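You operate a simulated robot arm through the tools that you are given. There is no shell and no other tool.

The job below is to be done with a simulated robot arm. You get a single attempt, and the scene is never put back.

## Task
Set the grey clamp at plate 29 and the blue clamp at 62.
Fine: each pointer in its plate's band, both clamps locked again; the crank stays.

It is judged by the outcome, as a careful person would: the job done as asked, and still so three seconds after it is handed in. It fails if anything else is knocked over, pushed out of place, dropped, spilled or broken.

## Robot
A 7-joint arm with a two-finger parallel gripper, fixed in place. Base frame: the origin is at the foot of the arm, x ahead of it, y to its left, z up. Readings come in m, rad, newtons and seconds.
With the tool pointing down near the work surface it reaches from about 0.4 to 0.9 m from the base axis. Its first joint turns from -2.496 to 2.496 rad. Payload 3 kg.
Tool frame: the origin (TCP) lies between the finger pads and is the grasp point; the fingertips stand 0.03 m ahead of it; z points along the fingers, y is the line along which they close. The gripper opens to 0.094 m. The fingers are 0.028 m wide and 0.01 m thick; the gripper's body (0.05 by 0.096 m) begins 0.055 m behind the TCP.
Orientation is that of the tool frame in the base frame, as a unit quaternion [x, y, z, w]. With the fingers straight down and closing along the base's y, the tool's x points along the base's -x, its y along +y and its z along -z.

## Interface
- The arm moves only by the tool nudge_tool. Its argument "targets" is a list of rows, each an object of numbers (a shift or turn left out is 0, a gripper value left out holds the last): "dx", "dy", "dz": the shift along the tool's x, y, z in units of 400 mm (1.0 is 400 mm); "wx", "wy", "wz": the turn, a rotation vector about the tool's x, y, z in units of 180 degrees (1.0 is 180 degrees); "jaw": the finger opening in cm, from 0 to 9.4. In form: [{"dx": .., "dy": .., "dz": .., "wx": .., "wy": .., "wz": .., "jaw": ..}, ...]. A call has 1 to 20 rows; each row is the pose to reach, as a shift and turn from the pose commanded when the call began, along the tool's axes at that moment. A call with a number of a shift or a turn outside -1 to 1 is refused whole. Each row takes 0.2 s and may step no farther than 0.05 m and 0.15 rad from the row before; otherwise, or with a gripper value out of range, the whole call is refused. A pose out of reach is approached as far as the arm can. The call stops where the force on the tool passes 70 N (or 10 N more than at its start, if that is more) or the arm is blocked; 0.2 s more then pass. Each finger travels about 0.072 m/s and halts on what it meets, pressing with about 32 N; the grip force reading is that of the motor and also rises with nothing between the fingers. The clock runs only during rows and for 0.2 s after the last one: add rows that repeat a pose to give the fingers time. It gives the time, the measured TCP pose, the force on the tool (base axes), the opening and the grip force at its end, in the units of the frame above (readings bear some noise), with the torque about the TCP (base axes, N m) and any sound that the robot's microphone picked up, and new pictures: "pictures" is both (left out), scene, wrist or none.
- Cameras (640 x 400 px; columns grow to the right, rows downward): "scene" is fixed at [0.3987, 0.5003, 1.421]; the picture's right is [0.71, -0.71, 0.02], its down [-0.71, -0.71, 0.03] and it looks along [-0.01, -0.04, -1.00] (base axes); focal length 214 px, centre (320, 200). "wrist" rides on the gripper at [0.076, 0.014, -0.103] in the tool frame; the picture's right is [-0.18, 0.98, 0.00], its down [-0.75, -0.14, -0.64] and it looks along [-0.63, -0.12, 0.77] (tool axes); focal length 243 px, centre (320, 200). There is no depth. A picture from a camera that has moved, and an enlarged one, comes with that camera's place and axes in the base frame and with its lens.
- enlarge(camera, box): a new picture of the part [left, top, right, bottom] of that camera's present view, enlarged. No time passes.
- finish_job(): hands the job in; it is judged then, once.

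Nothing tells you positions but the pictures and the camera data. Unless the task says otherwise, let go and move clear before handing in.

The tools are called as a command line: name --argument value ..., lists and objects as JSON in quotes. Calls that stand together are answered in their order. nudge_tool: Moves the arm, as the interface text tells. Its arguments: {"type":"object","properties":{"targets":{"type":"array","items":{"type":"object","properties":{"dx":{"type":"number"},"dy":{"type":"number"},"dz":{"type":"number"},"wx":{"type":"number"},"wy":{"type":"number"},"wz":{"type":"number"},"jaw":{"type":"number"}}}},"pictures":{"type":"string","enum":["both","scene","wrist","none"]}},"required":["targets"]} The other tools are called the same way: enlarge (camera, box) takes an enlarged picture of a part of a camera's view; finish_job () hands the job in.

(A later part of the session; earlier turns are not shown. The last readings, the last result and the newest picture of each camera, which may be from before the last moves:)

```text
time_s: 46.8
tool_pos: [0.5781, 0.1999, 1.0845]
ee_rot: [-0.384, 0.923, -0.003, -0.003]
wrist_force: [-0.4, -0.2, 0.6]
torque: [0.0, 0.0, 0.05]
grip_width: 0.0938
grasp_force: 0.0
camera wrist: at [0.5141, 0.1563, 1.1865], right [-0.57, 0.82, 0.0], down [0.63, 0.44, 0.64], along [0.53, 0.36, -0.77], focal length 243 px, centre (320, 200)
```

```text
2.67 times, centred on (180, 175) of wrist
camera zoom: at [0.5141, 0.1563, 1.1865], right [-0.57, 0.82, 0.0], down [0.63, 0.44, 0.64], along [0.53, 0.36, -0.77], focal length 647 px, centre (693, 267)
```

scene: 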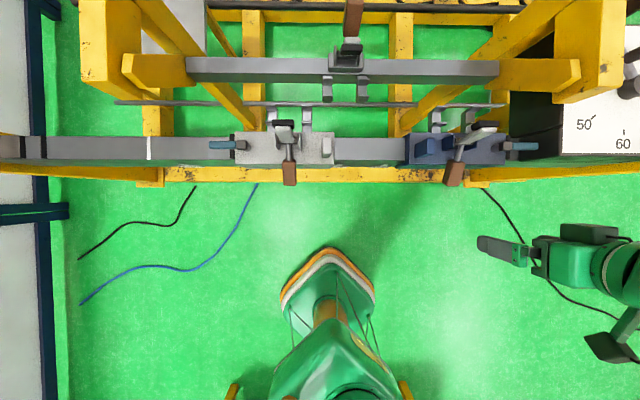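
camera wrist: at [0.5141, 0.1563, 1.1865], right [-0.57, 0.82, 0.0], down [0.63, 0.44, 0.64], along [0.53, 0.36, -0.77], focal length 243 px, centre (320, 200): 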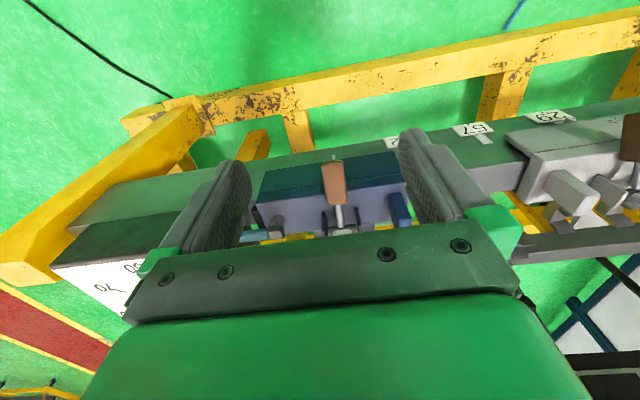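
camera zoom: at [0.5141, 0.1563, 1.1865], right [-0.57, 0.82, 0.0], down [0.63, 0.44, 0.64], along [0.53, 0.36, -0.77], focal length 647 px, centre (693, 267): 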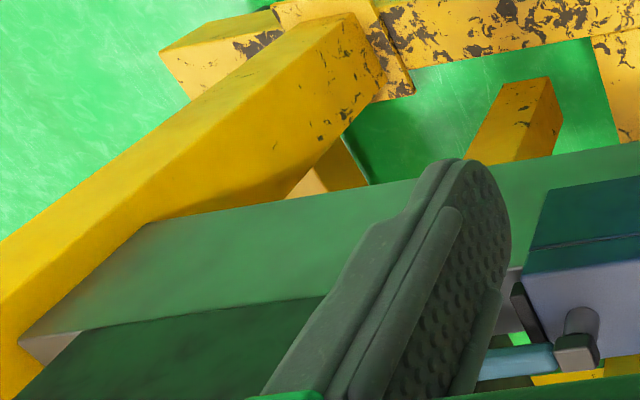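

nudge_tool --targets '[{"dy": -0.1, "jaw": 0}, {"dy": -0.2, "dx": -0.02}, {"dy": -0.3, "dx": -0.07}, {"dy": -0.38, "dx": -0.15}, {"dy": -0.38, "dx": -0.25}, {"dy": -0.38, "dx": -0.35}, {"dy": -0.38, "dx": -0.4}, {"dy": -0.38, "dx": -0.4}]'

enlarge --camera "wrist" --box '[200, 40, 440, 220]'

enlarge --camera "wrist" --box '[0, 40, 240, 220]'

```text
time_s: 48.6
tool_pos: [0.8014, 0.2044, 1.0829]
ee_rot: [-0.383, 0.924, -0.002, -0.002]
wrist_force: [0.4, 0.2, 0.1]
torque: [0.04, -0.01, -0.01]
grip_width: 0.0
grasp_force: 32.0
camera wrist: at [0.7377, 0.1617, 1.1858], right [-0.57, 0.82, 0.0], down [0.63, 0.44, 0.64], along [0.53, 0.36, -0.77], focal length 243 px, centre (320, 200)
```

scene: 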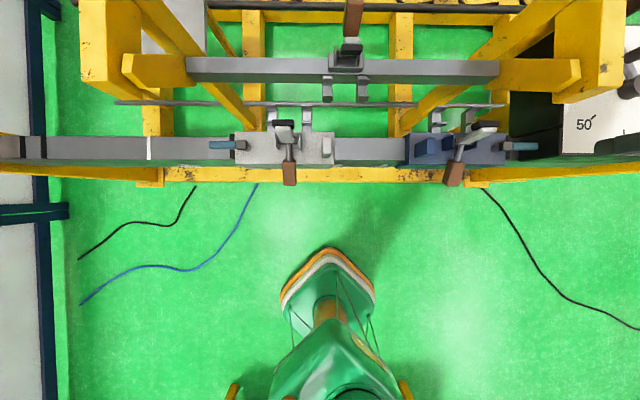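
wrist: 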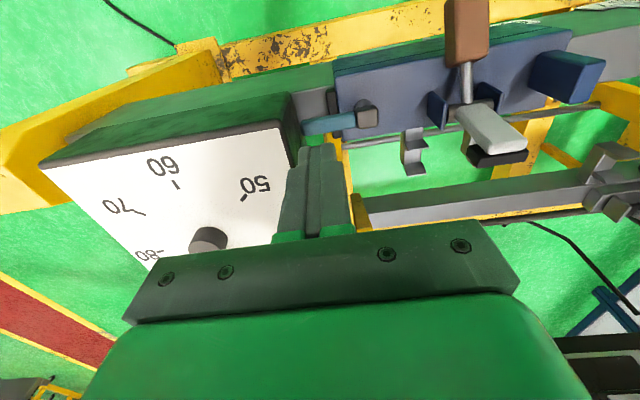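

```text
2.22 times, centred on (320, 130) of wrist
camera zoom: at [0.7377, 0.1617, 1.1858], right [-0.57, 0.82, 0.0], down [0.63, 0.44, 0.64], along [0.53, 0.36, -0.77], focal length 539 px, centre (320, 356)
```

zoom: 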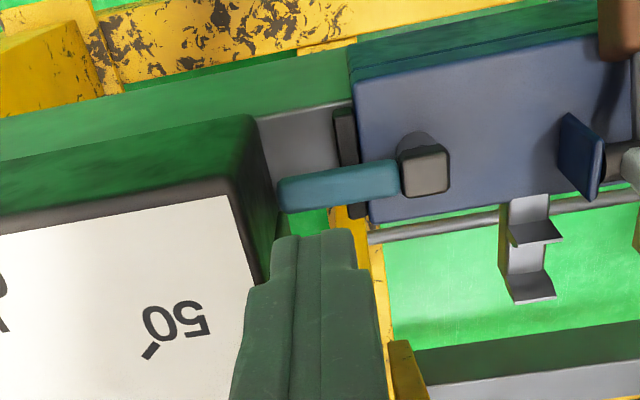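

```text
2.22 times, centred on (120, 130) of wrist
camera zoom: at [0.7377, 0.1617, 1.1858], right [-0.57, 0.82, 0.0], down [0.63, 0.44, 0.64], along [0.53, 0.36, -0.77], focal length 539 px, centre (764, 356)
```

zoom: 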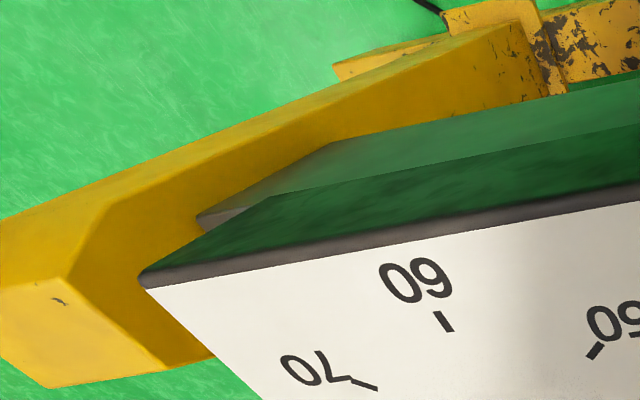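

The box's near top corner is at about (u .717, v .459, z .969); the blue lever's tip is at v≈.45, just short of it. I'll go to the far (+n) side of the lever at v≈.417 and descend there, keeping the gripper body above the box.

nudge_tool --targets '[{"dx": -0.08, "dy": 0.006}, {"dx": -0.165, "dy": 0.0125}, {"dx": -0.165, "dy": 0.0125, "dz": 0.1}, {"dx": -0.165, "dy": 0.0125, "dz": 0.2}, {"dx": -0.165, "dy": 0.0125, "dz": 0.26}, {"dx": -0.165, "dy": 0.0125, "dz": 0.26}]'

enlarge --camera "wrist" --box '[200, 40, 440, 220]'

```text
time_s: 49.8
tool_pos: [0.8473, 0.2552, 1.0003]
ee_rot: [-0.383, 0.924, -0.003, 0.01]
wrist_force: [0.2, -0.6, 14.7]
torque: [0.52, -0.24, -0.03]
grip_width: 0.0001
grasp_force: 32.0
out of reach, approached as far as the arm can: row 2, 3
stopped in row 5: the force on the tool passed its limit at 97 N (the readings are from after the stop); the commanded pose is now the measured one
camera wrist: at [0.7819, 0.2102, 1.1004], right [-0.57, 0.82, -0.01], down [0.62, 0.43, 0.66], along [0.54, 0.37, -0.76], focal length 243 px, centre (320, 200)
```

scene: 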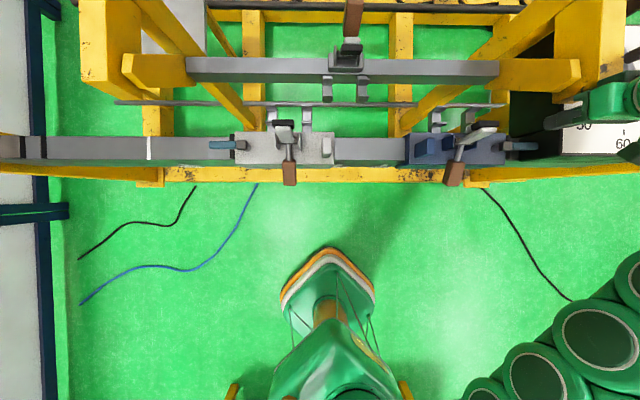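
wrist: 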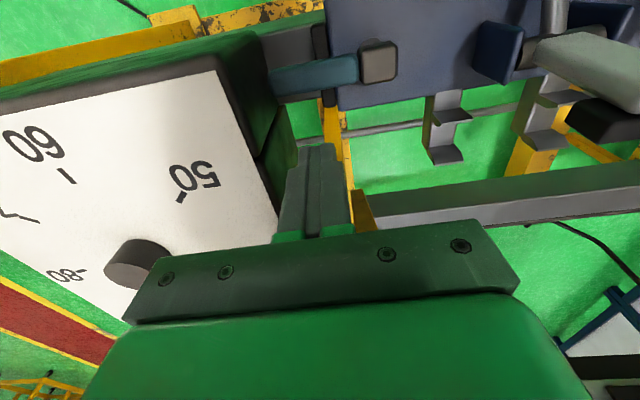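

```text
2.22 times, centred on (320, 130) of wrist
camera zoom: at [0.7819, 0.2102, 1.1004], right [-0.57, 0.82, -0.01], down [0.62, 0.43, 0.66], along [0.54, 0.37, -0.76], focal length 539 px, centre (320, 356)
```

zoom: 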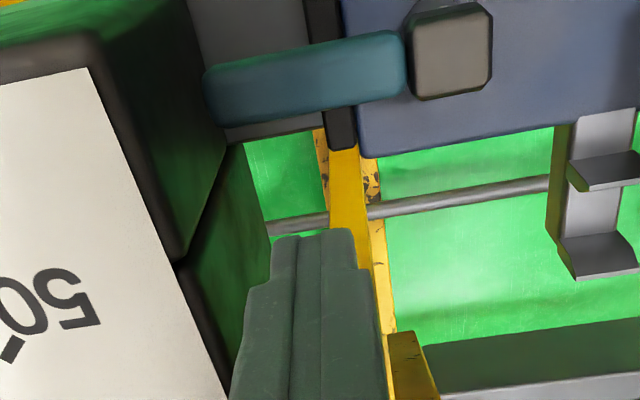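

Something stopped the descent at z≈1.00 with an upward force, apparently on the +n side of the gripper. I'll look at what's there before moving.

enlarge --camera "wrist" --box '[260, 120, 440, 250]'

enlarge --camera "scene" --box '[460, 0, 640, 170]'

```text
3.08 times, centred on (350, 185) of wrist
camera zoom: at [0.7819, 0.2102, 1.1004], right [-0.57, 0.82, -0.01], down [0.62, 0.43, 0.66], along [0.54, 0.37, -0.76], focal length 746 px, centre (228, 246)
```

zoom: 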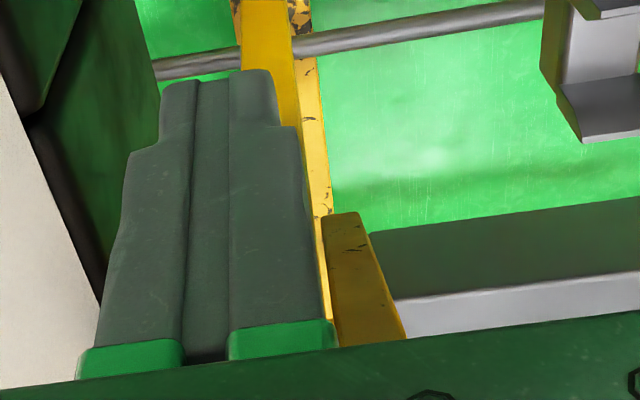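

```text
2.35 times, centred on (550, 85) of scene
camera zoom: at [0.3987, 0.5003, 1.421], right [0.71, -0.71, 0.02], down [-0.71, -0.71, 0.03], along [-0.01, -0.04, -1.0], focal length 505 px, centre (-221, 471)
```

zoom: 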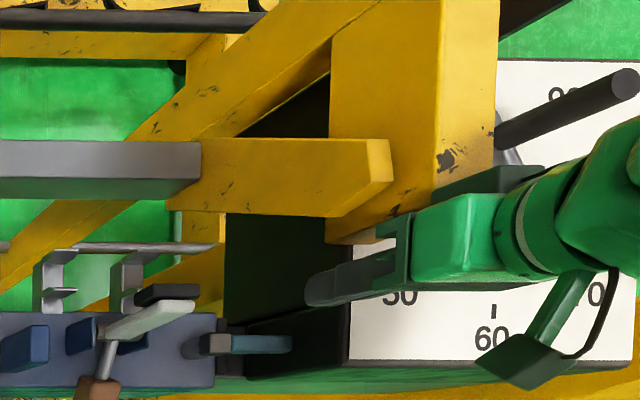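

I can't see an obvious obstacle; it may have been a jerk at the edge of reach. I'll hold still for one row and read the force again.

nudge_tool --targets '[{"dz": 0.0}, {"dz": 0.0}]' --pictures "none"

```text
time_s: 50.4
tool_pos: [0.8484, 0.2544, 0.9999]
ee_rot: [-0.384, 0.923, -0.003, 0.01]
wrist_force: [7.0, 0.5, 30.1]
torque: [0.97, -0.16, -0.23]
grip_width: 0.0
grasp_force: 32.3
```

There is persistent contact: the +n side of the hand rests on the yellow frame around u≈0.82, z≈1.07. I'll lift off, come back toward the robot, and correct the small tilt.

nudge_tool --targets '[{"dz": -0.03}, {"dz": -0.1}, {"dz": -0.2, "wx": -0.002, "wy": 0.0025}, {"dz": -0.22, "dx": 0.08, "wx": -0.0042, "wy": 0.0051}, {"dz": -0.22, "dx": 0.18, "wx": -0.0042, "wy": 0.0051}, {"dz": -0.22, "dx": 0.27, "wx": -0.0042, "wy": 0.0051}, {"dz": -0.22, "dx": 0.27, "wx": -0.0042, "wy": 0.0051}]'

enlarge --camera "scene" --box '[400, 0, 640, 200]'

```text
time_s: 52.0
tool_pos: [0.7698, 0.1774, 1.0868]
ee_rot: [-0.383, 0.924, 0.001, -0.002]
wrist_force: [-0.3, -0.1, -0.9]
torque: [0.01, 0.0, 0.04]
grip_width: 0.0
grasp_force: 32.2
out of reach, approached as far as the arm can: row 2, 3, 4
camera wrist: at [0.7058, 0.1328, 1.1893], right [-0.57, 0.82, 0.0], down [0.63, 0.43, 0.64], along [0.53, 0.36, -0.77], focal length 243 px, centre (320, 200)
```

scene: 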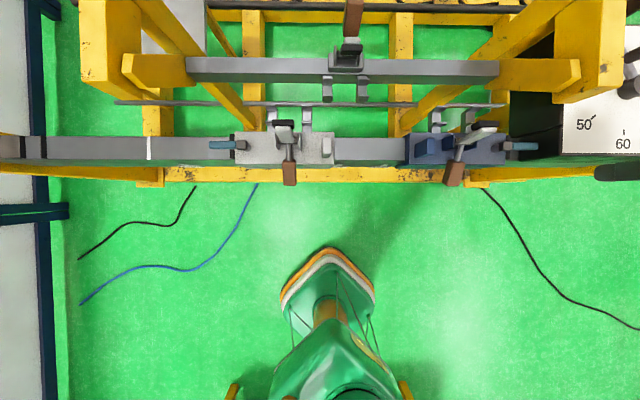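
wrist: 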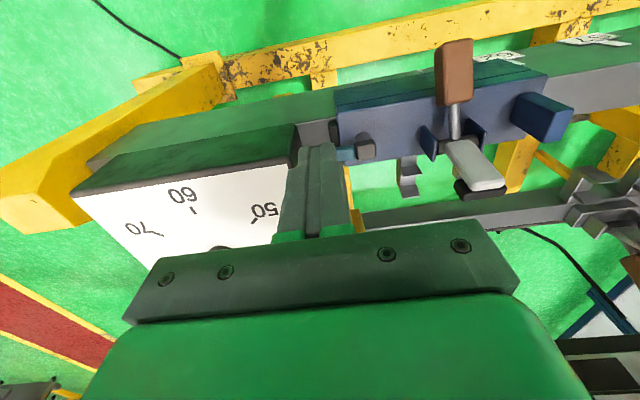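

```text
2.00 times, centred on (520, 100) of scene
camera zoom: at [0.3987, 0.5003, 1.421], right [0.71, -0.71, 0.02], down [-0.71, -0.71, 0.03], along [-0.01, -0.04, -1.0], focal length 429 px, centre (-80, 400)
```

zoom: 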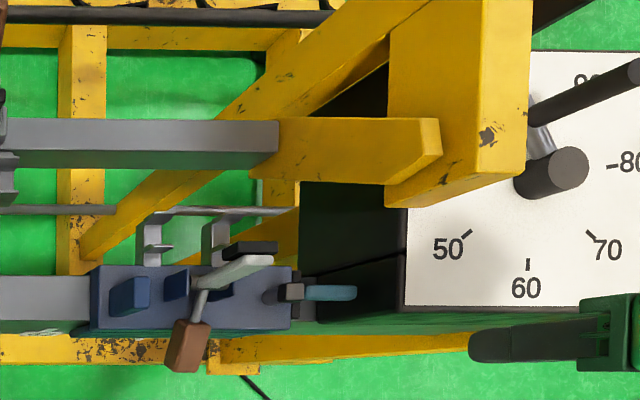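

The frame and crank look unchanged. I'll now turn the tool 90° (fingers closing across the rail), open wide, and position so the far finger drops just behind the blue lever while the hand stays on the robot's side.

nudge_tool --targets '[{"wz": 0.0455, "jaw": 9.0}, {"wz": 0.091}, {"wz": 0.1365}, {"wz": 0.182}, {"wz": 0.2275}, {"wz": 0.273}, {"wz": 0.3185, "dx": -0.02}, {"wz": 0.364, "dx": -0.045}, {"wz": 0.4095, "dx": -0.07}, {"wz": 0.455, "dx": -0.1}, {"wz": 0.5, "dx": -0.125}, {"wz": 0.5, "dx": -0.125}]'

enlarge --camera "wrist" --box '[200, 40, 440, 240]'

enlarge --camera "scene" --box '[400, 0, 640, 200]'

```text
time_s: 54.6
tool_pos: [0.8044, 0.2135, 1.0843]
ee_rot: [0.383, 0.924, -0.001, -0.002]
wrist_force: [-0.2, 1.4, -0.1]
torque: [0.01, -0.04, 0.03]
grip_width: 0.0899
grasp_force: 0.2
camera wrist: at [0.761, 0.2774, 1.1865], right [0.82, 0.57, 0.0], down [0.44, -0.63, 0.64], along [0.36, -0.53, -0.77], focal length 243 px, centre (320, 200)
```

scene: 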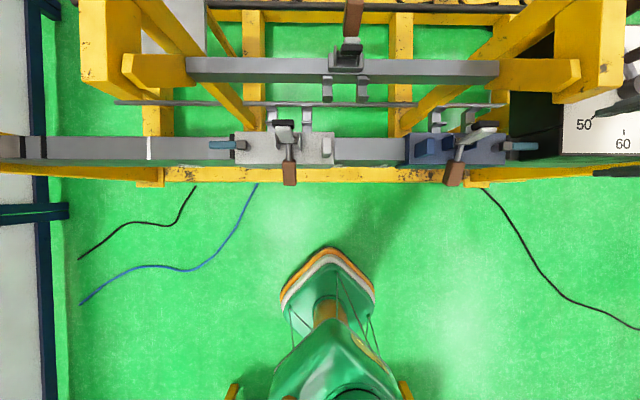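
wrist: 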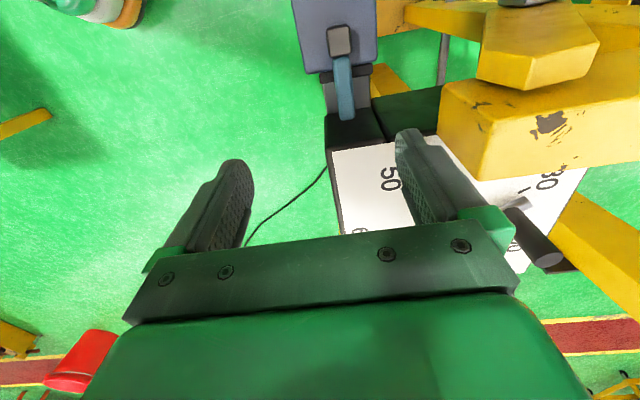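

```text
2.00 times, centred on (320, 140) of wrist
camera zoom: at [0.761, 0.2774, 1.1865], right [0.82, 0.57, 0.0], down [0.44, -0.63, 0.64], along [0.36, -0.53, -0.77], focal length 485 px, centre (320, 320)
```

zoom: 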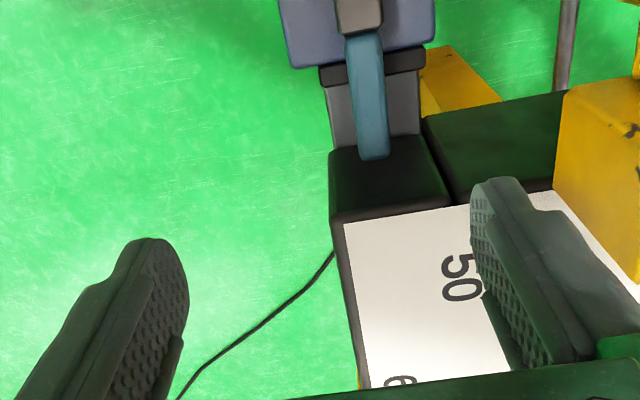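

```text
2.00 times, centred on (520, 100) of scene
camera zoom: at [0.3987, 0.5003, 1.421], right [0.71, -0.71, 0.02], down [-0.71, -0.71, 0.03], along [-0.01, -0.04, -1.0], focal length 429 px, centre (-80, 400)
```

zoom: 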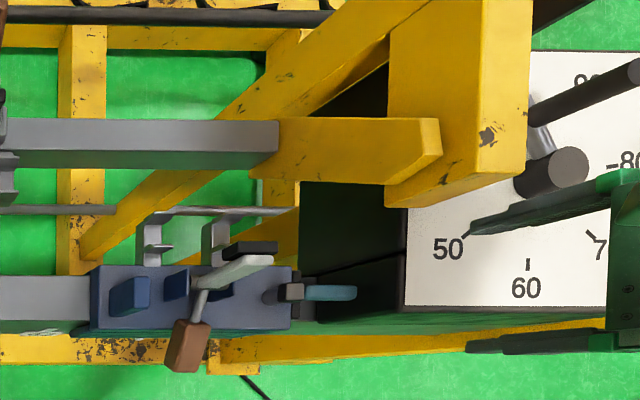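

This view shows the lever clearly between the open fingers and the yellow beam's corner at about u 0.816, safely beyond the far finger (u≈0.775). I'll descend in steps.

nudge_tool --targets '[{"dz": 0.08}, {"dz": 0.16}, {"dz": 0.24}, {"dz": 0.3}, {"dz": 0.3}]'

enlarge --camera "wrist" --box '[200, 40, 460, 240]'

```text
time_s: 55.8
tool_pos: [0.804, 0.2151, 0.965]
ee_rot: [0.382, 0.924, -0.002, -0.003]
wrist_force: [0.6, -0.2, -0.2]
torque: [0.01, 0.0, 0.0]
grip_width: 0.09
grasp_force: 0.0
camera wrist: at [0.7608, 0.2786, 1.0669], right [0.82, 0.57, 0.0], down [0.44, -0.63, 0.64], along [0.36, -0.53, -0.77], focal length 243 px, centre (320, 200)
```

scene: 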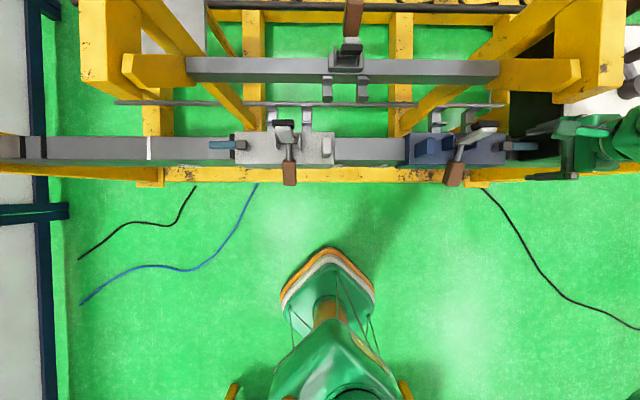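
wrist: 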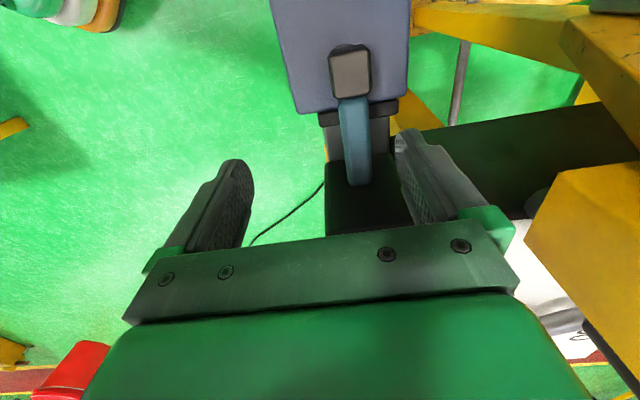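

```text
2.00 times, centred on (330, 140) of wrist
camera zoom: at [0.7608, 0.2786, 1.0669], right [0.82, 0.57, 0.0], down [0.44, -0.63, 0.64], along [0.36, -0.53, -0.77], focal length 485 px, centre (300, 320)
```

zoom: 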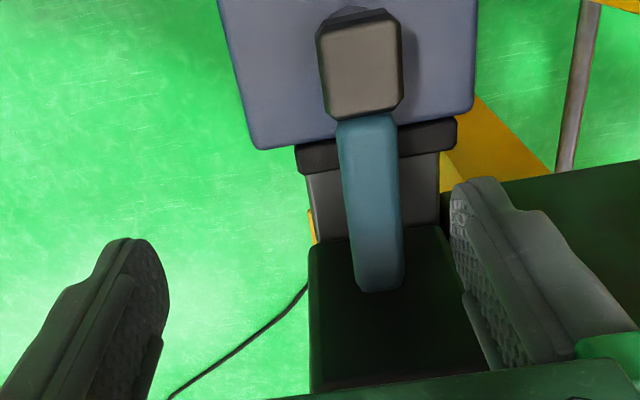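

nudge_tool --targets '[{"dz": 0.03}, {"dz": 0.06}, {"dz": 0.08}, {"dz": 0.08}]' --pictures "wrist"

enlarge --camera "wrist" --box '[200, 40, 460, 240]'

```text
time_s: 56.8
tool_pos: [0.8037, 0.2143, 0.9314]
ee_rot: [0.381, 0.924, -0.001, -0.002]
wrist_force: [-0.5, 0.6, -0.1]
torque: [-0.02, -0.01, 0.03]
grip_width: 0.0898
grasp_force: 0.2
camera wrist: at [0.7605, 0.2773, 1.0344], right [0.82, 0.57, 0.0], down [0.44, -0.63, 0.64], along [0.36, -0.53, -0.77], focal length 243 px, centre (320, 200)
```

wrist: 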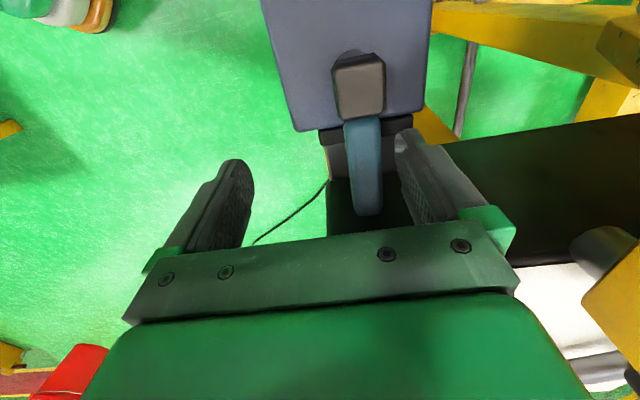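

```text
2.00 times, centred on (330, 140) of wrist
camera zoom: at [0.7605, 0.2773, 1.0344], right [0.82, 0.57, 0.0], down [0.44, -0.63, 0.64], along [0.36, -0.53, -0.77], focal length 485 px, centre (300, 320)
```

zoom: 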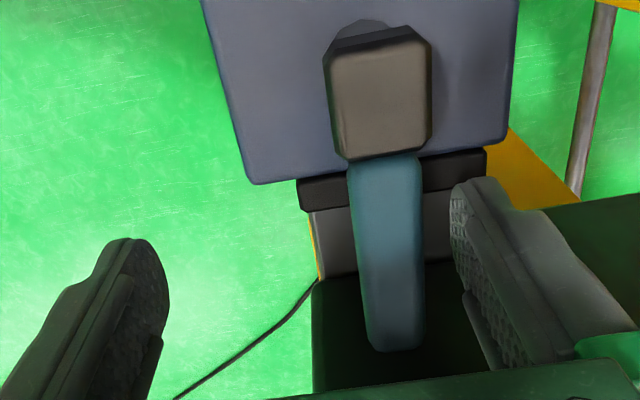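

The far finger is just behind the lever. I'll push it gently toward the robot and check it swings.

nudge_tool --targets '[{"dy": -0.0125}, {"dy": -0.0245}, {"dy": -0.035, "dx": -0.005}, {"dy": -0.046, "dx": -0.01}, {"dy": -0.057, "dx": -0.014}, {"dy": -0.057, "dx": -0.014}]' --pictures "wrist"

enlarge --camera "wrist" --box '[200, 40, 460, 240]'

```text
time_s: 58.2
tool_pos: [0.792, 0.1936, 0.9343]
ee_rot: [0.382, 0.924, -0.001, -0.002]
wrist_force: [0.1, 0.5, -0.1]
torque: [-0.01, -0.01, -0.02]
grip_width: 0.0903
grasp_force: 0.3
camera wrist: at [0.7491, 0.2566, 1.0351], right [0.82, 0.57, 0.0], down [0.44, -0.63, 0.64], along [0.36, -0.53, -0.77], focal length 243 px, centre (320, 200)
```

wrist: 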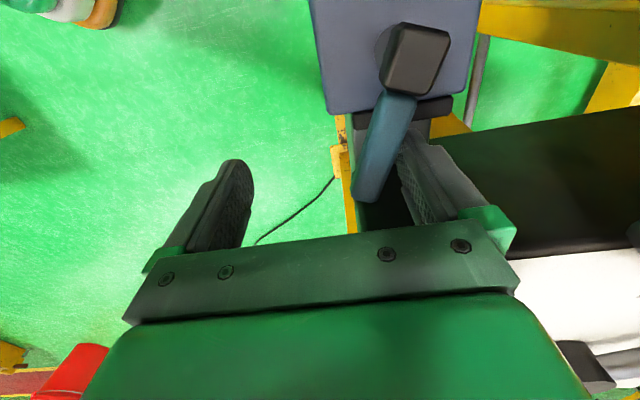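

```text
2.00 times, centred on (330, 140) of wrist
camera zoom: at [0.7491, 0.2566, 1.0351], right [0.82, 0.57, 0.0], down [0.44, -0.63, 0.64], along [0.36, -0.53, -0.77], focal length 485 px, centre (300, 320)
```

zoom: 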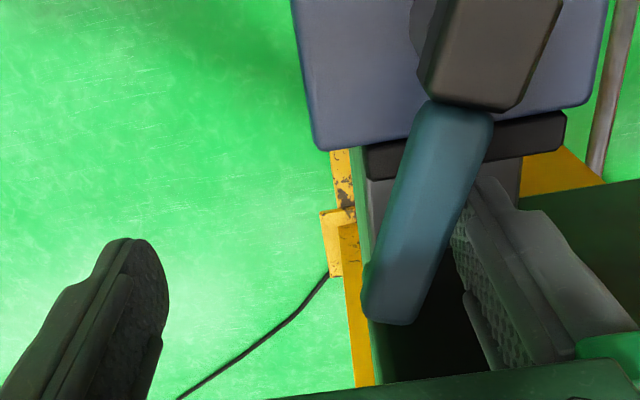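

It swings freely toward the robot. Continuing along the arc to the unlocked position.

nudge_tool --targets '[{"dx": -0.001, "dy": -0.014}, {"dx": 0.0, "dy": -0.028}, {"dx": 0.0015, "dy": -0.04}, {"dx": 0.006, "dy": -0.054}, {"dx": 0.012, "dy": -0.067}, {"dx": 0.019, "dy": -0.08}, {"dx": 0.03, "dy": -0.091}, {"dx": 0.044, "dy": -0.102}, {"dx": 0.059, "dy": -0.1125}, {"dx": 0.059, "dy": -0.1125}]'

enlarge --camera "wrist" --box '[200, 0, 460, 240]'

enlarge --camera "scene" --box '[400, 100, 560, 200]'

```text
time_s: 60.4
tool_pos: [0.7436, 0.1784, 0.9299]
ee_rot: [0.383, 0.924, -0.001, -0.002]
wrist_force: [0.0, -0.3, 0.1]
torque: [-0.01, 0.01, 0.0]
grip_width: 0.0899
grasp_force: 0.1
camera wrist: at [0.7, 0.2416, 1.0332], right [0.82, 0.57, 0.0], down [0.44, -0.63, 0.64], along [0.36, -0.53, -0.77], focal length 243 px, centre (320, 200)
```

scene: 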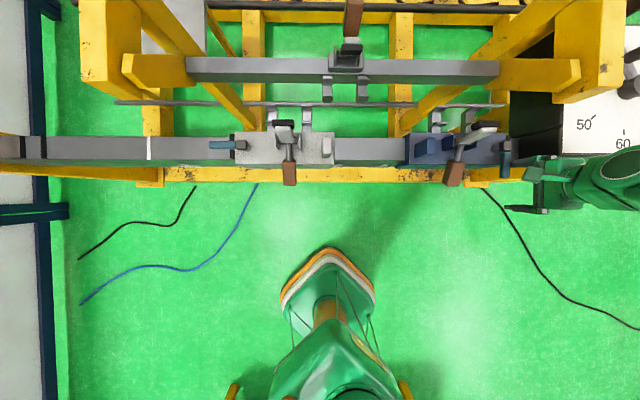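
wrist: 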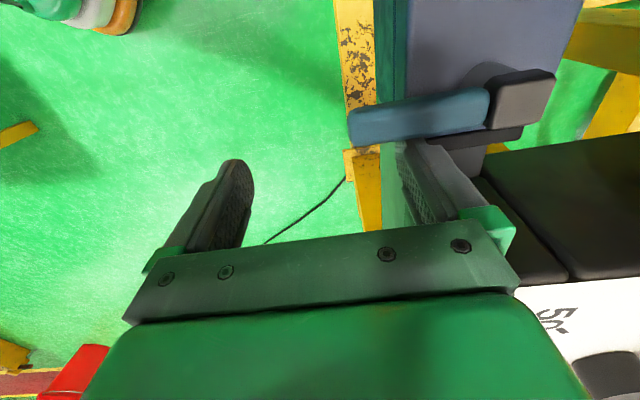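

```text
1.67 times, centred on (330, 120) of wrist
camera zoom: at [0.7, 0.2416, 1.0332], right [0.82, 0.57, 0.0], down [0.44, -0.63, 0.64], along [0.36, -0.53, -0.77], focal length 404 px, centre (303, 333)
```

zoom: 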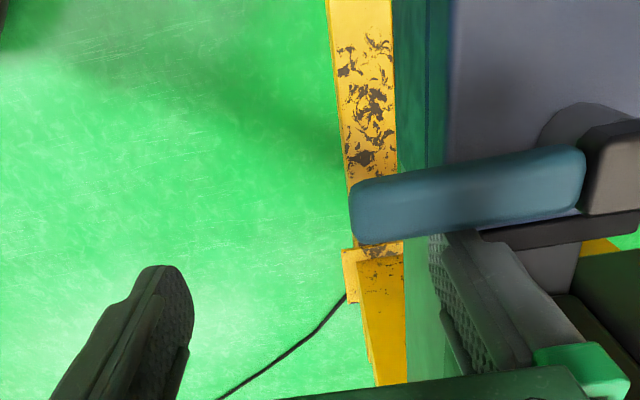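

```text
4.00 times, centred on (480, 150) of scene
camera zoom: at [0.3987, 0.5003, 1.421], right [0.71, -0.71, 0.02], down [-0.71, -0.71, 0.03], along [-0.01, -0.04, -1.0], focal length 858 px, centre (-320, 400)
```

zoom: 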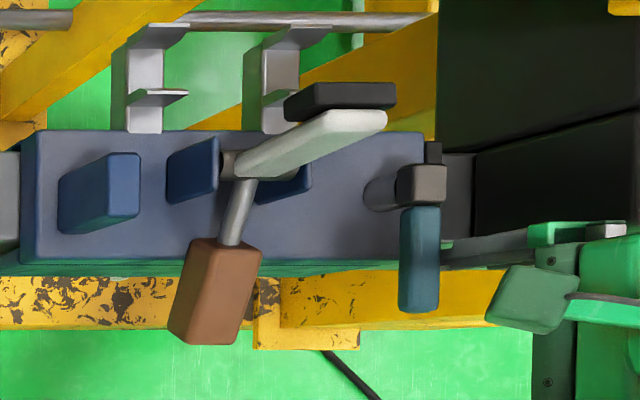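

The lever now points at the robot. A small further push toward -e should meet its stop and slide the carriage if it's unlocked.

nudge_tool --targets '[{"dx": 0.01}, {"dx": 0.02}, {"dx": 0.03}, {"dx": 0.03}]' --pictures "scene"

enlarge --camera "scene" --box '[400, 100, 560, 200]'

```text
time_s: 61.4
tool_pos: [0.7367, 0.189, 0.9325]
ee_rot: [0.382, 0.924, 0.0, -0.003]
wrist_force: [0.5, -0.4, -0.2]
torque: [-0.01, -0.03, -0.13]
grip_width: 0.0899
grasp_force: 0.1
```

scene: 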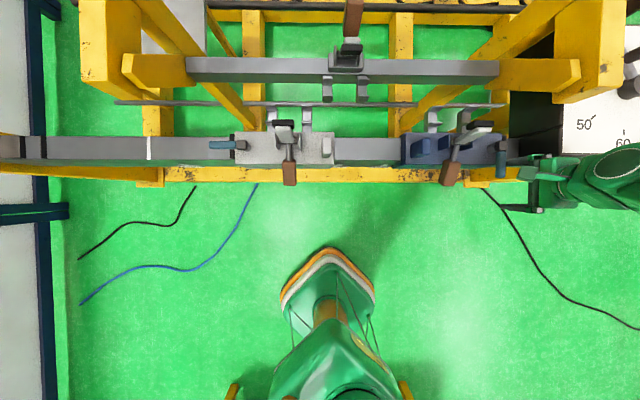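

```text
4.00 times, centred on (480, 150) of scene
camera zoom: at [0.3987, 0.5003, 1.421], right [0.71, -0.71, 0.02], down [-0.71, -0.71, 0.03], along [-0.01, -0.04, -1.0], focal length 858 px, centre (-320, 400)
```

zoom: 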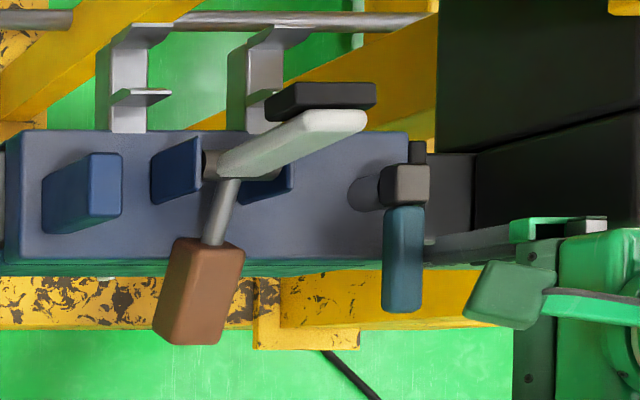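

Blue is unlocked (it slid about 10 mm). I'll back off, rise, turn the tool back and go above blue's push block.

nudge_tool --targets '[{"dx": -0.02}, {"dx": -0.02, "dz": -0.11}, {"dx": -0.02, "dz": -0.22}, {"dx": -0.02, "dz": -0.33}, {"dx": -0.02, "dz": -0.42, "jaw": 5.0}, {"dx": 0.03, "dy": 0.018, "dz": -0.42, "wz": -0.0455}, {"dx": 0.08, "dy": 0.036, "dz": -0.42, "wz": -0.091}, {"dx": 0.13, "dy": 0.054, "dz": -0.42, "wz": -0.1365}, {"dx": 0.18, "dy": 0.072, "dz": -0.42, "wz": -0.182}, {"dx": 0.23, "dy": 0.09, "dz": -0.42, "wz": -0.2275}, {"dx": 0.28, "dy": 0.108, "dz": -0.42, "wz": -0.273}, {"dx": 0.33, "dy": 0.126, "dz": -0.42, "wz": -0.3185}, {"dx": 0.38, "dy": 0.144, "dz": -0.42, "wz": -0.364}, {"dx": 0.43, "dy": 0.165, "dz": -0.42, "wz": -0.4095}, {"dx": 0.48, "dy": 0.19, "dz": -0.42, "wz": -0.455}, {"dx": 0.538, "dy": 0.2135, "dz": -0.42, "wz": -0.5}, {"dx": 0.538, "dy": 0.2135, "dz": -0.42, "wz": -0.5}]'

enlarge --camera "wrist" --box '[200, 20, 440, 220]'

enlarge --camera "scene" --box '[400, 100, 560, 200]'

```text
time_s: 65.0
tool_pos: [0.6449, 0.3977, 1.0987]
ee_rot: [-0.384, 0.923, 0.002, -0.002]
wrist_force: [0.6, -0.5, -0.4]
torque: [0.01, 0.02, 0.01]
grip_width: 0.05
grasp_force: 0.0
camera wrist: at [0.5818, 0.3539, 1.2018], right [-0.57, 0.82, 0.0], down [0.63, 0.44, 0.64], along [0.53, 0.36, -0.77], focal length 243 px, centre (320, 200)
```

scene: 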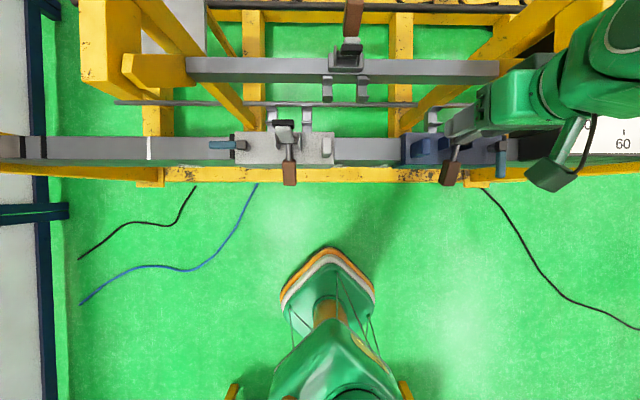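
wrist: 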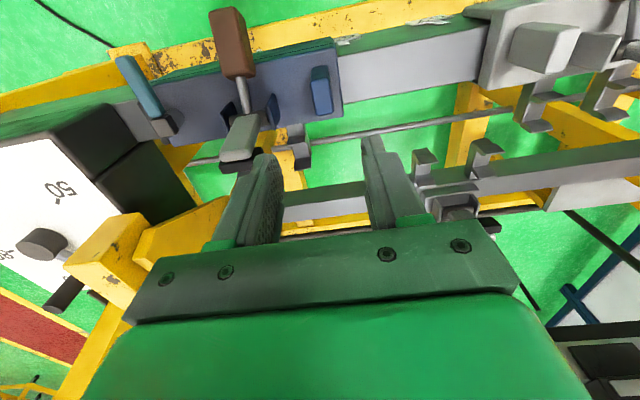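

```text
2.00 times, centred on (320, 120) of wrist
camera zoom: at [0.5818, 0.3539, 1.2018], right [-0.57, 0.82, 0.0], down [0.63, 0.44, 0.64], along [0.53, 0.36, -0.77], focal length 485 px, centre (320, 360)
```

zoom: 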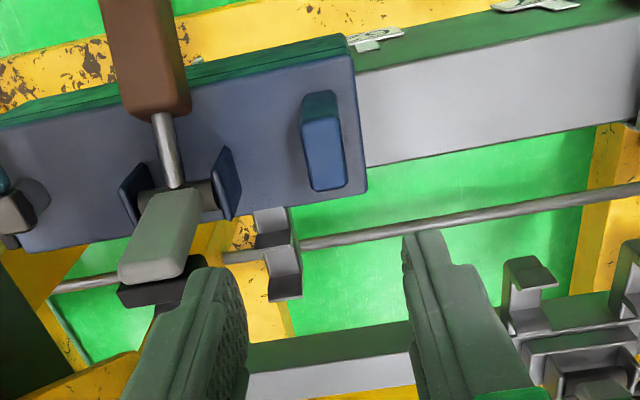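

```text
4.00 times, centred on (480, 150) of scene
camera zoom: at [0.3987, 0.5003, 1.421], right [0.71, -0.71, 0.02], down [-0.71, -0.71, 0.03], along [-0.01, -0.04, -1.0], focal length 858 px, centre (-320, 400)
```

zoom: 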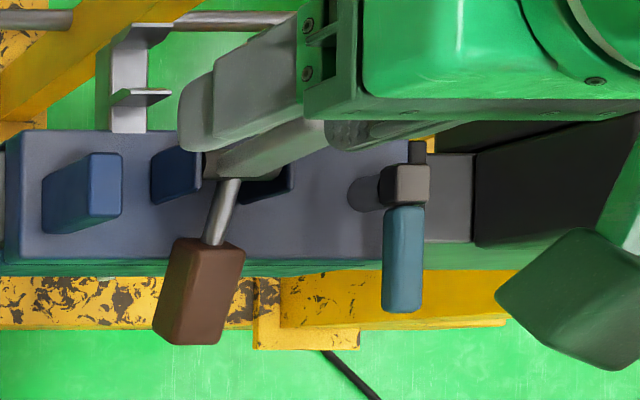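

Blue's block is at v≈0.173, directly below. I'll descend over it and grip.

nudge_tool --targets '[{"dy": 0.008, "dz": 0.1}, {"dy": 0.008, "dz": 0.2}, {"dy": 0.008, "dz": 0.3}, {"dy": 0.008, "dz": 0.35}, {"dy": 0.008, "dz": 0.35}]' --pictures "wrist"

enlarge --camera "wrist" --box '[120, 80, 440, 280]'

```text
time_s: 66.2
tool_pos: [0.6421, 0.4013, 0.9614]
ee_rot: [-0.384, 0.923, 0.001, -0.001]
wrist_force: [0.2, 0.1, 0.0]
torque: [0.03, -0.05, 0.04]
grip_width: 0.05
grasp_force: 0.0
camera wrist: at [0.5776, 0.3574, 1.0642], right [-0.57, 0.82, 0.0], down [0.63, 0.43, 0.64], along [0.53, 0.36, -0.77], focal length 243 px, centre (320, 200)
```

wrist: 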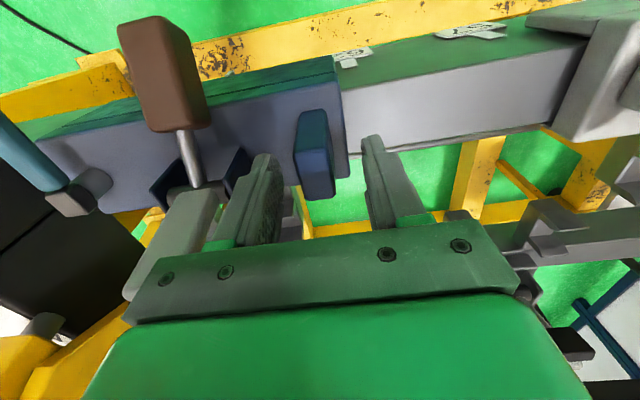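

```text
2.00 times, centred on (280, 180) of wrist
camera zoom: at [0.5776, 0.3574, 1.0642], right [-0.57, 0.82, 0.0], down [0.63, 0.43, 0.64], along [0.53, 0.36, -0.77], focal length 485 px, centre (400, 240)
```

zoom: 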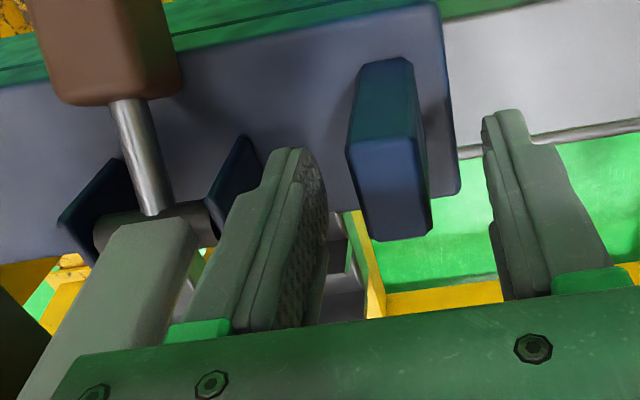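

nudge_tool --targets '[{"dz": 0.02}, {"dz": 0.04}, {"dz": 0.06}, {"dz": 0.075}, {"dz": 0.075}]' --pictures "wrist"

```text
time_s: 67.4
tool_pos: [0.6404, 0.4021, 0.9316]
ee_rot: [-0.384, 0.923, 0.001, -0.003]
wrist_force: [-0.1, -0.3, 0.0]
torque: [0.03, 0.03, -0.02]
grip_width: 0.0499
grasp_force: 0.0
camera wrist: at [0.5772, 0.3577, 1.0334], right [-0.57, 0.82, 0.0], down [0.63, 0.43, 0.64], along [0.53, 0.36, -0.77], focal length 243 px, centre (320, 200)
```

wrist: 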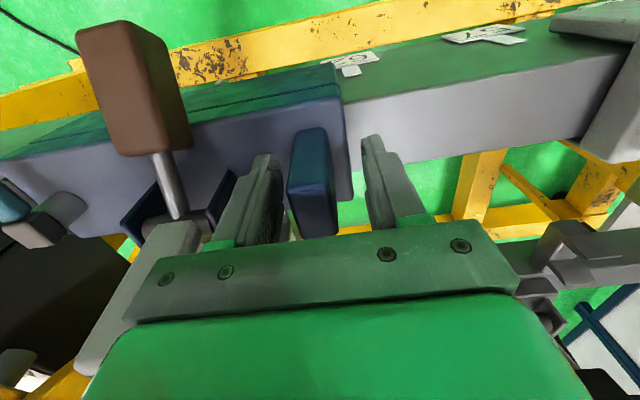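

nudge_tool --targets '[{"jaw": 4.0}, {"jaw": 3.0}, {"jaw": 1.5}, {"jaw": 1.5}, {"jaw": 1.5}]' --pictures "wrist"

enlarge --camera "wrist" --box '[60, 20, 420, 240]'

```text
time_s: 68.6
tool_pos: [0.6416, 0.4024, 0.9318]
ee_rot: [-0.383, 0.924, 0.001, -0.002]
wrist_force: [-1.9, 0.7, -1.1]
torque: [-0.36, -0.37, -0.29]
grip_width: 0.0246
grasp_force: 45.6
camera wrist: at [0.5771, 0.3577, 1.0335], right [-0.57, 0.82, 0.0], down [0.63, 0.43, 0.64], along [0.53, 0.36, -0.77], focal length 243 px, centre (320, 200)
```

wrist: 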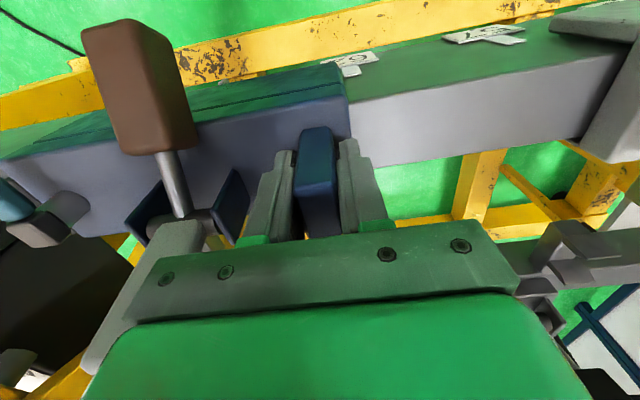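

```text
1.78 times, centred on (240, 130) of wrist
camera zoom: at [0.5771, 0.3577, 1.0335], right [-0.57, 0.82, 0.0], down [0.63, 0.43, 0.64], along [0.53, 0.36, -0.77], focal length 431 px, centre (462, 324)
```

zoom: 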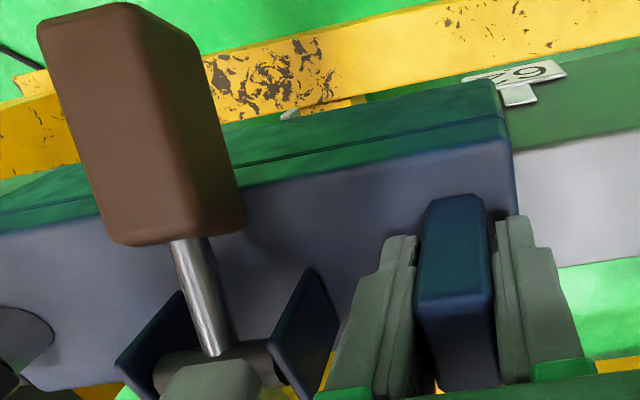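

Gripped. The pointer needs about -0.118 m to reach plate 62's stem at v≈0.1375; I'll drag it there.

nudge_tool --targets '[{"dy": 0.04}, {"dy": 0.08}, {"dy": 0.12}, {"dy": 0.16}, {"dy": 0.2}, {"dy": 0.24}, {"dy": 0.27}, {"dy": 0.295}, {"dy": 0.295}]'

```text
time_s: 70.6
tool_pos: [0.5576, 0.4853, 0.9311]
ee_rot: [-0.384, 0.923, 0.001, -0.002]
wrist_force: [-2.3, 5.8, -24.4]
torque: [-0.07, -0.9, -0.38]
grip_width: 0.0245
grasp_force: 44.7
camera wrist: at [0.4938, 0.441, 1.0337], right [-0.57, 0.82, 0.0], down [0.63, 0.43, 0.64], along [0.53, 0.36, -0.77], focal length 243 px, centre (320, 200)
```

scene: 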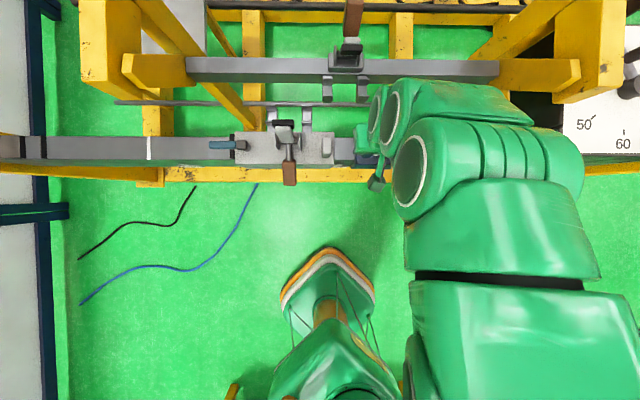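
wrist: 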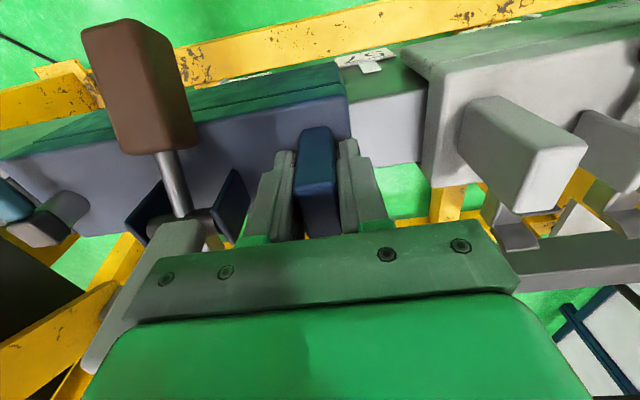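

Dragged. Releasing, rising and stepping back for a front view of plate 62 and blue's pointer.

nudge_tool --targets '[{"jaw": 5.0}, {"jaw": 5.0}, {"dz": -0.05}, {"dz": -0.15}, {"dz": -0.27}, {"dz": -0.38}, {"dz": -0.38, "dx": 0.1, "dy": -0.04, "jaw": 9.4}, {"dz": -0.38, "dx": 0.2, "dy": -0.08}, {"dz": -0.38, "dx": 0.3, "dy": -0.12}, {"dz": -0.38, "dx": 0.4, "dy": -0.16}, {"dz": -0.38, "dx": 0.5, "dy": -0.2}, {"dz": -0.3, "dx": 0.5, "dy": -0.22}, {"dz": -0.2, "dx": 0.5, "dy": -0.22}, {"dz": -0.2, "dx": 0.5, "dy": -0.22}]'

enlarge --camera "wrist" --box '[260, 130, 400, 220]'

enlarge --camera "scene" --box '[220, 100, 480, 200]'

```text
time_s: 73.6
tool_pos: [0.4803, 0.2785, 1.0109]
ee_rot: [-0.383, 0.924, 0.001, -0.003]
wrist_force: [-0.4, -0.4, -0.1]
torque: [-0.02, 0.01, 0.01]
grip_width: 0.094
grasp_force: 0.0
camera wrist: at [0.417, 0.2352, 1.114], right [-0.57, 0.82, 0.0], down [0.63, 0.43, 0.64], along [0.53, 0.36, -0.77], focal length 243 px, centre (320, 200)
```

scene: 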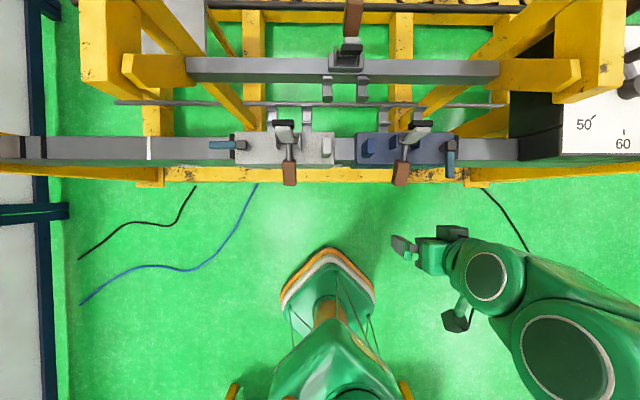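
wrist: 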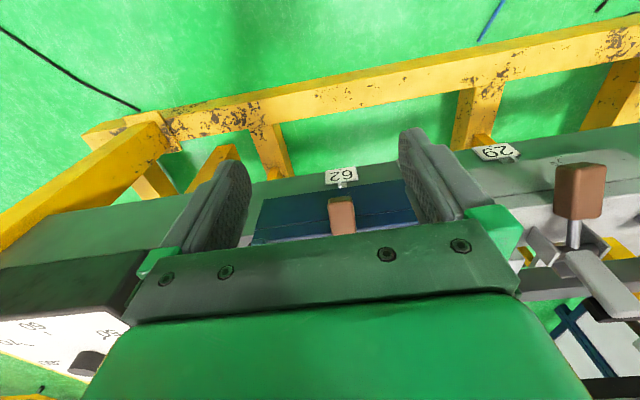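

```text
4.44 times, centred on (330, 175) of wrist
camera zoom: at [0.417, 0.2352, 1.114], right [-0.57, 0.82, 0.0], down [0.63, 0.43, 0.64], along [0.53, 0.36, -0.77], focal length 1078 px, centre (276, 311)
```

zoom: 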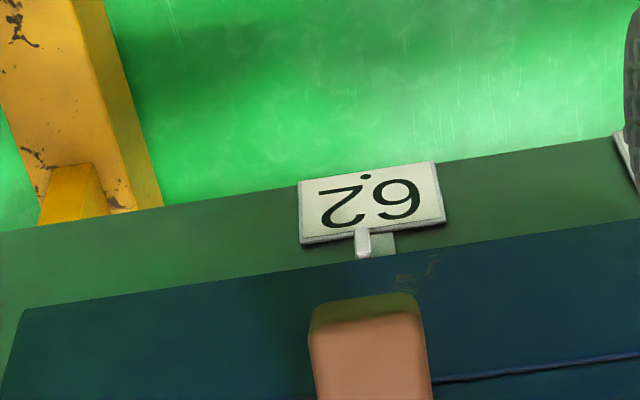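

```text
2.46 times, centred on (350, 150) of scene
camera zoom: at [0.3987, 0.5003, 1.421], right [0.71, -0.71, 0.02], down [-0.71, -0.71, 0.03], along [-0.01, -0.04, -1.0], focal length 528 px, centre (246, 323)
```

zoom: 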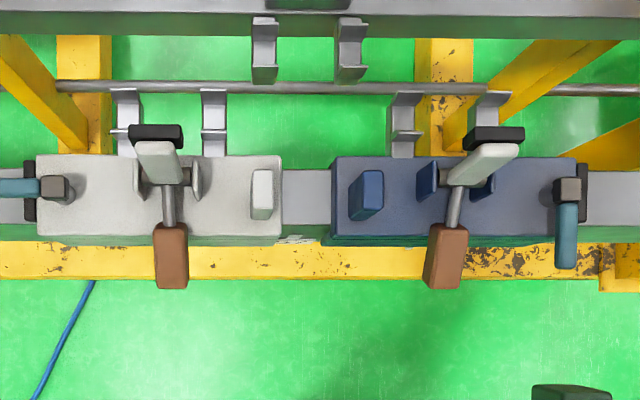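

enlarge --camera "wrist" --box '[320, 160, 364, 190]'

enlarge --camera "wrist" --box '[470, 135, 520, 170]'

```text
13.33 times, centred on (342, 175) of wrist
camera zoom: at [0.417, 0.2352, 1.114], right [-0.57, 0.82, 0.0], down [0.63, 0.43, 0.64], along [0.53, 0.36, -0.77], focal length 3235 px, centre (27, 533)
```

zoom: 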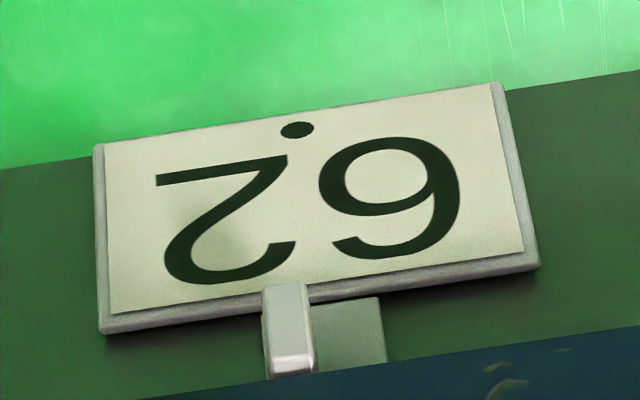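

```text
11.43 times, centred on (495, 152) of wrist
camera zoom: at [0.417, 0.2352, 1.114], right [-0.57, 0.82, 0.0], down [0.63, 0.43, 0.64], along [0.53, 0.36, -0.77], focal length 2773 px, centre (-1680, 743)
```

zoom: 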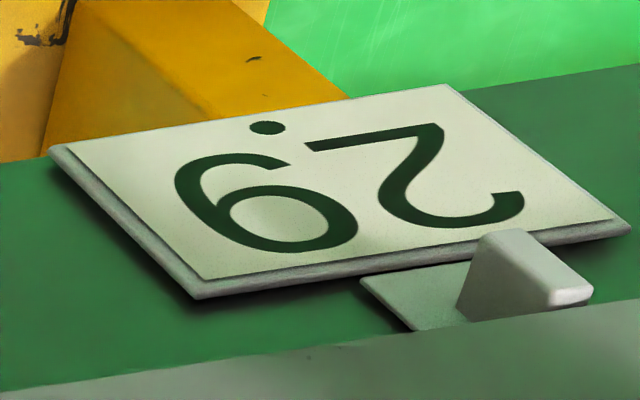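

Blue's pointer is in plate 62's band but about 3 mm to the +e side of centre. I'll regrip the block 3 mm further to centre it before locking.

nudge_tool --targets '[{"dz": -0.09, "jaw": 5.0}, {"dx": -0.05, "dy": 0.03, "dz": -0.18}, {"dx": -0.15, "dy": 0.07, "dz": -0.18}, {"dx": -0.25, "dy": 0.11, "dz": -0.18}, {"dx": -0.35, "dy": 0.15, "dz": -0.18}, {"dx": -0.45, "dy": 0.2, "dz": -0.18}, {"dx": -0.5, "dy": 0.228, "dz": -0.18}, {"dx": -0.5, "dy": 0.228, "dz": -0.08}, {"dx": -0.5, "dy": 0.228, "dz": 0.03}, {"dx": -0.5, "dy": 0.228, "dz": 0.12}, {"dx": -0.5, "dy": 0.228, "dz": 0.18}, {"dx": -0.5, "dy": 0.228, "dz": 0.2}, {"dx": -0.5, "dy": 0.228, "dz": 0.2}, {"dx": -0.5, "dy": 0.228, "dz": 0.2, "jaw": 3.5}, {"dx": -0.5, "dy": 0.228, "dz": 0.2, "jaw": 2.0}, {"dx": -0.5, "dy": 0.228, "dz": 0.2, "jaw": 1.5}, {"dx": -0.5, "dy": 0.228, "dz": 0.2, "jaw": 1.5}]' --pictures "wrist"

```text
time_s: 77.2
tool_pos: [0.5534, 0.4883, 0.9303]
ee_rot: [-0.384, 0.923, 0.001, -0.002]
wrist_force: [-0.9, 3.0, -1.8]
torque: [-0.22, -0.63, -0.3]
grip_width: 0.0245
grasp_force: 45.2
camera wrist: at [0.4908, 0.4432, 1.0328], right [-0.57, 0.82, 0.0], down [0.63, 0.43, 0.64], along [0.53, 0.36, -0.77], focal length 243 px, centre (320, 200)
```

wrist: 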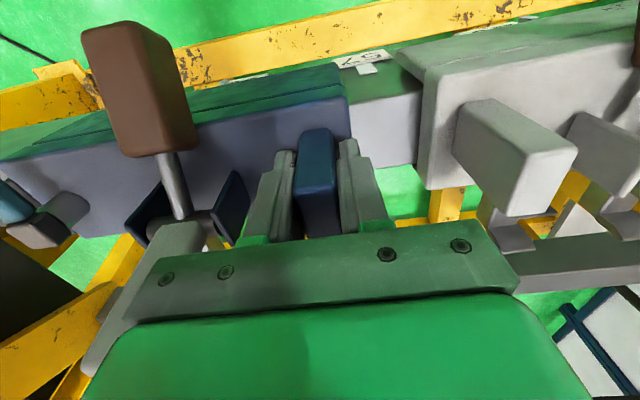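

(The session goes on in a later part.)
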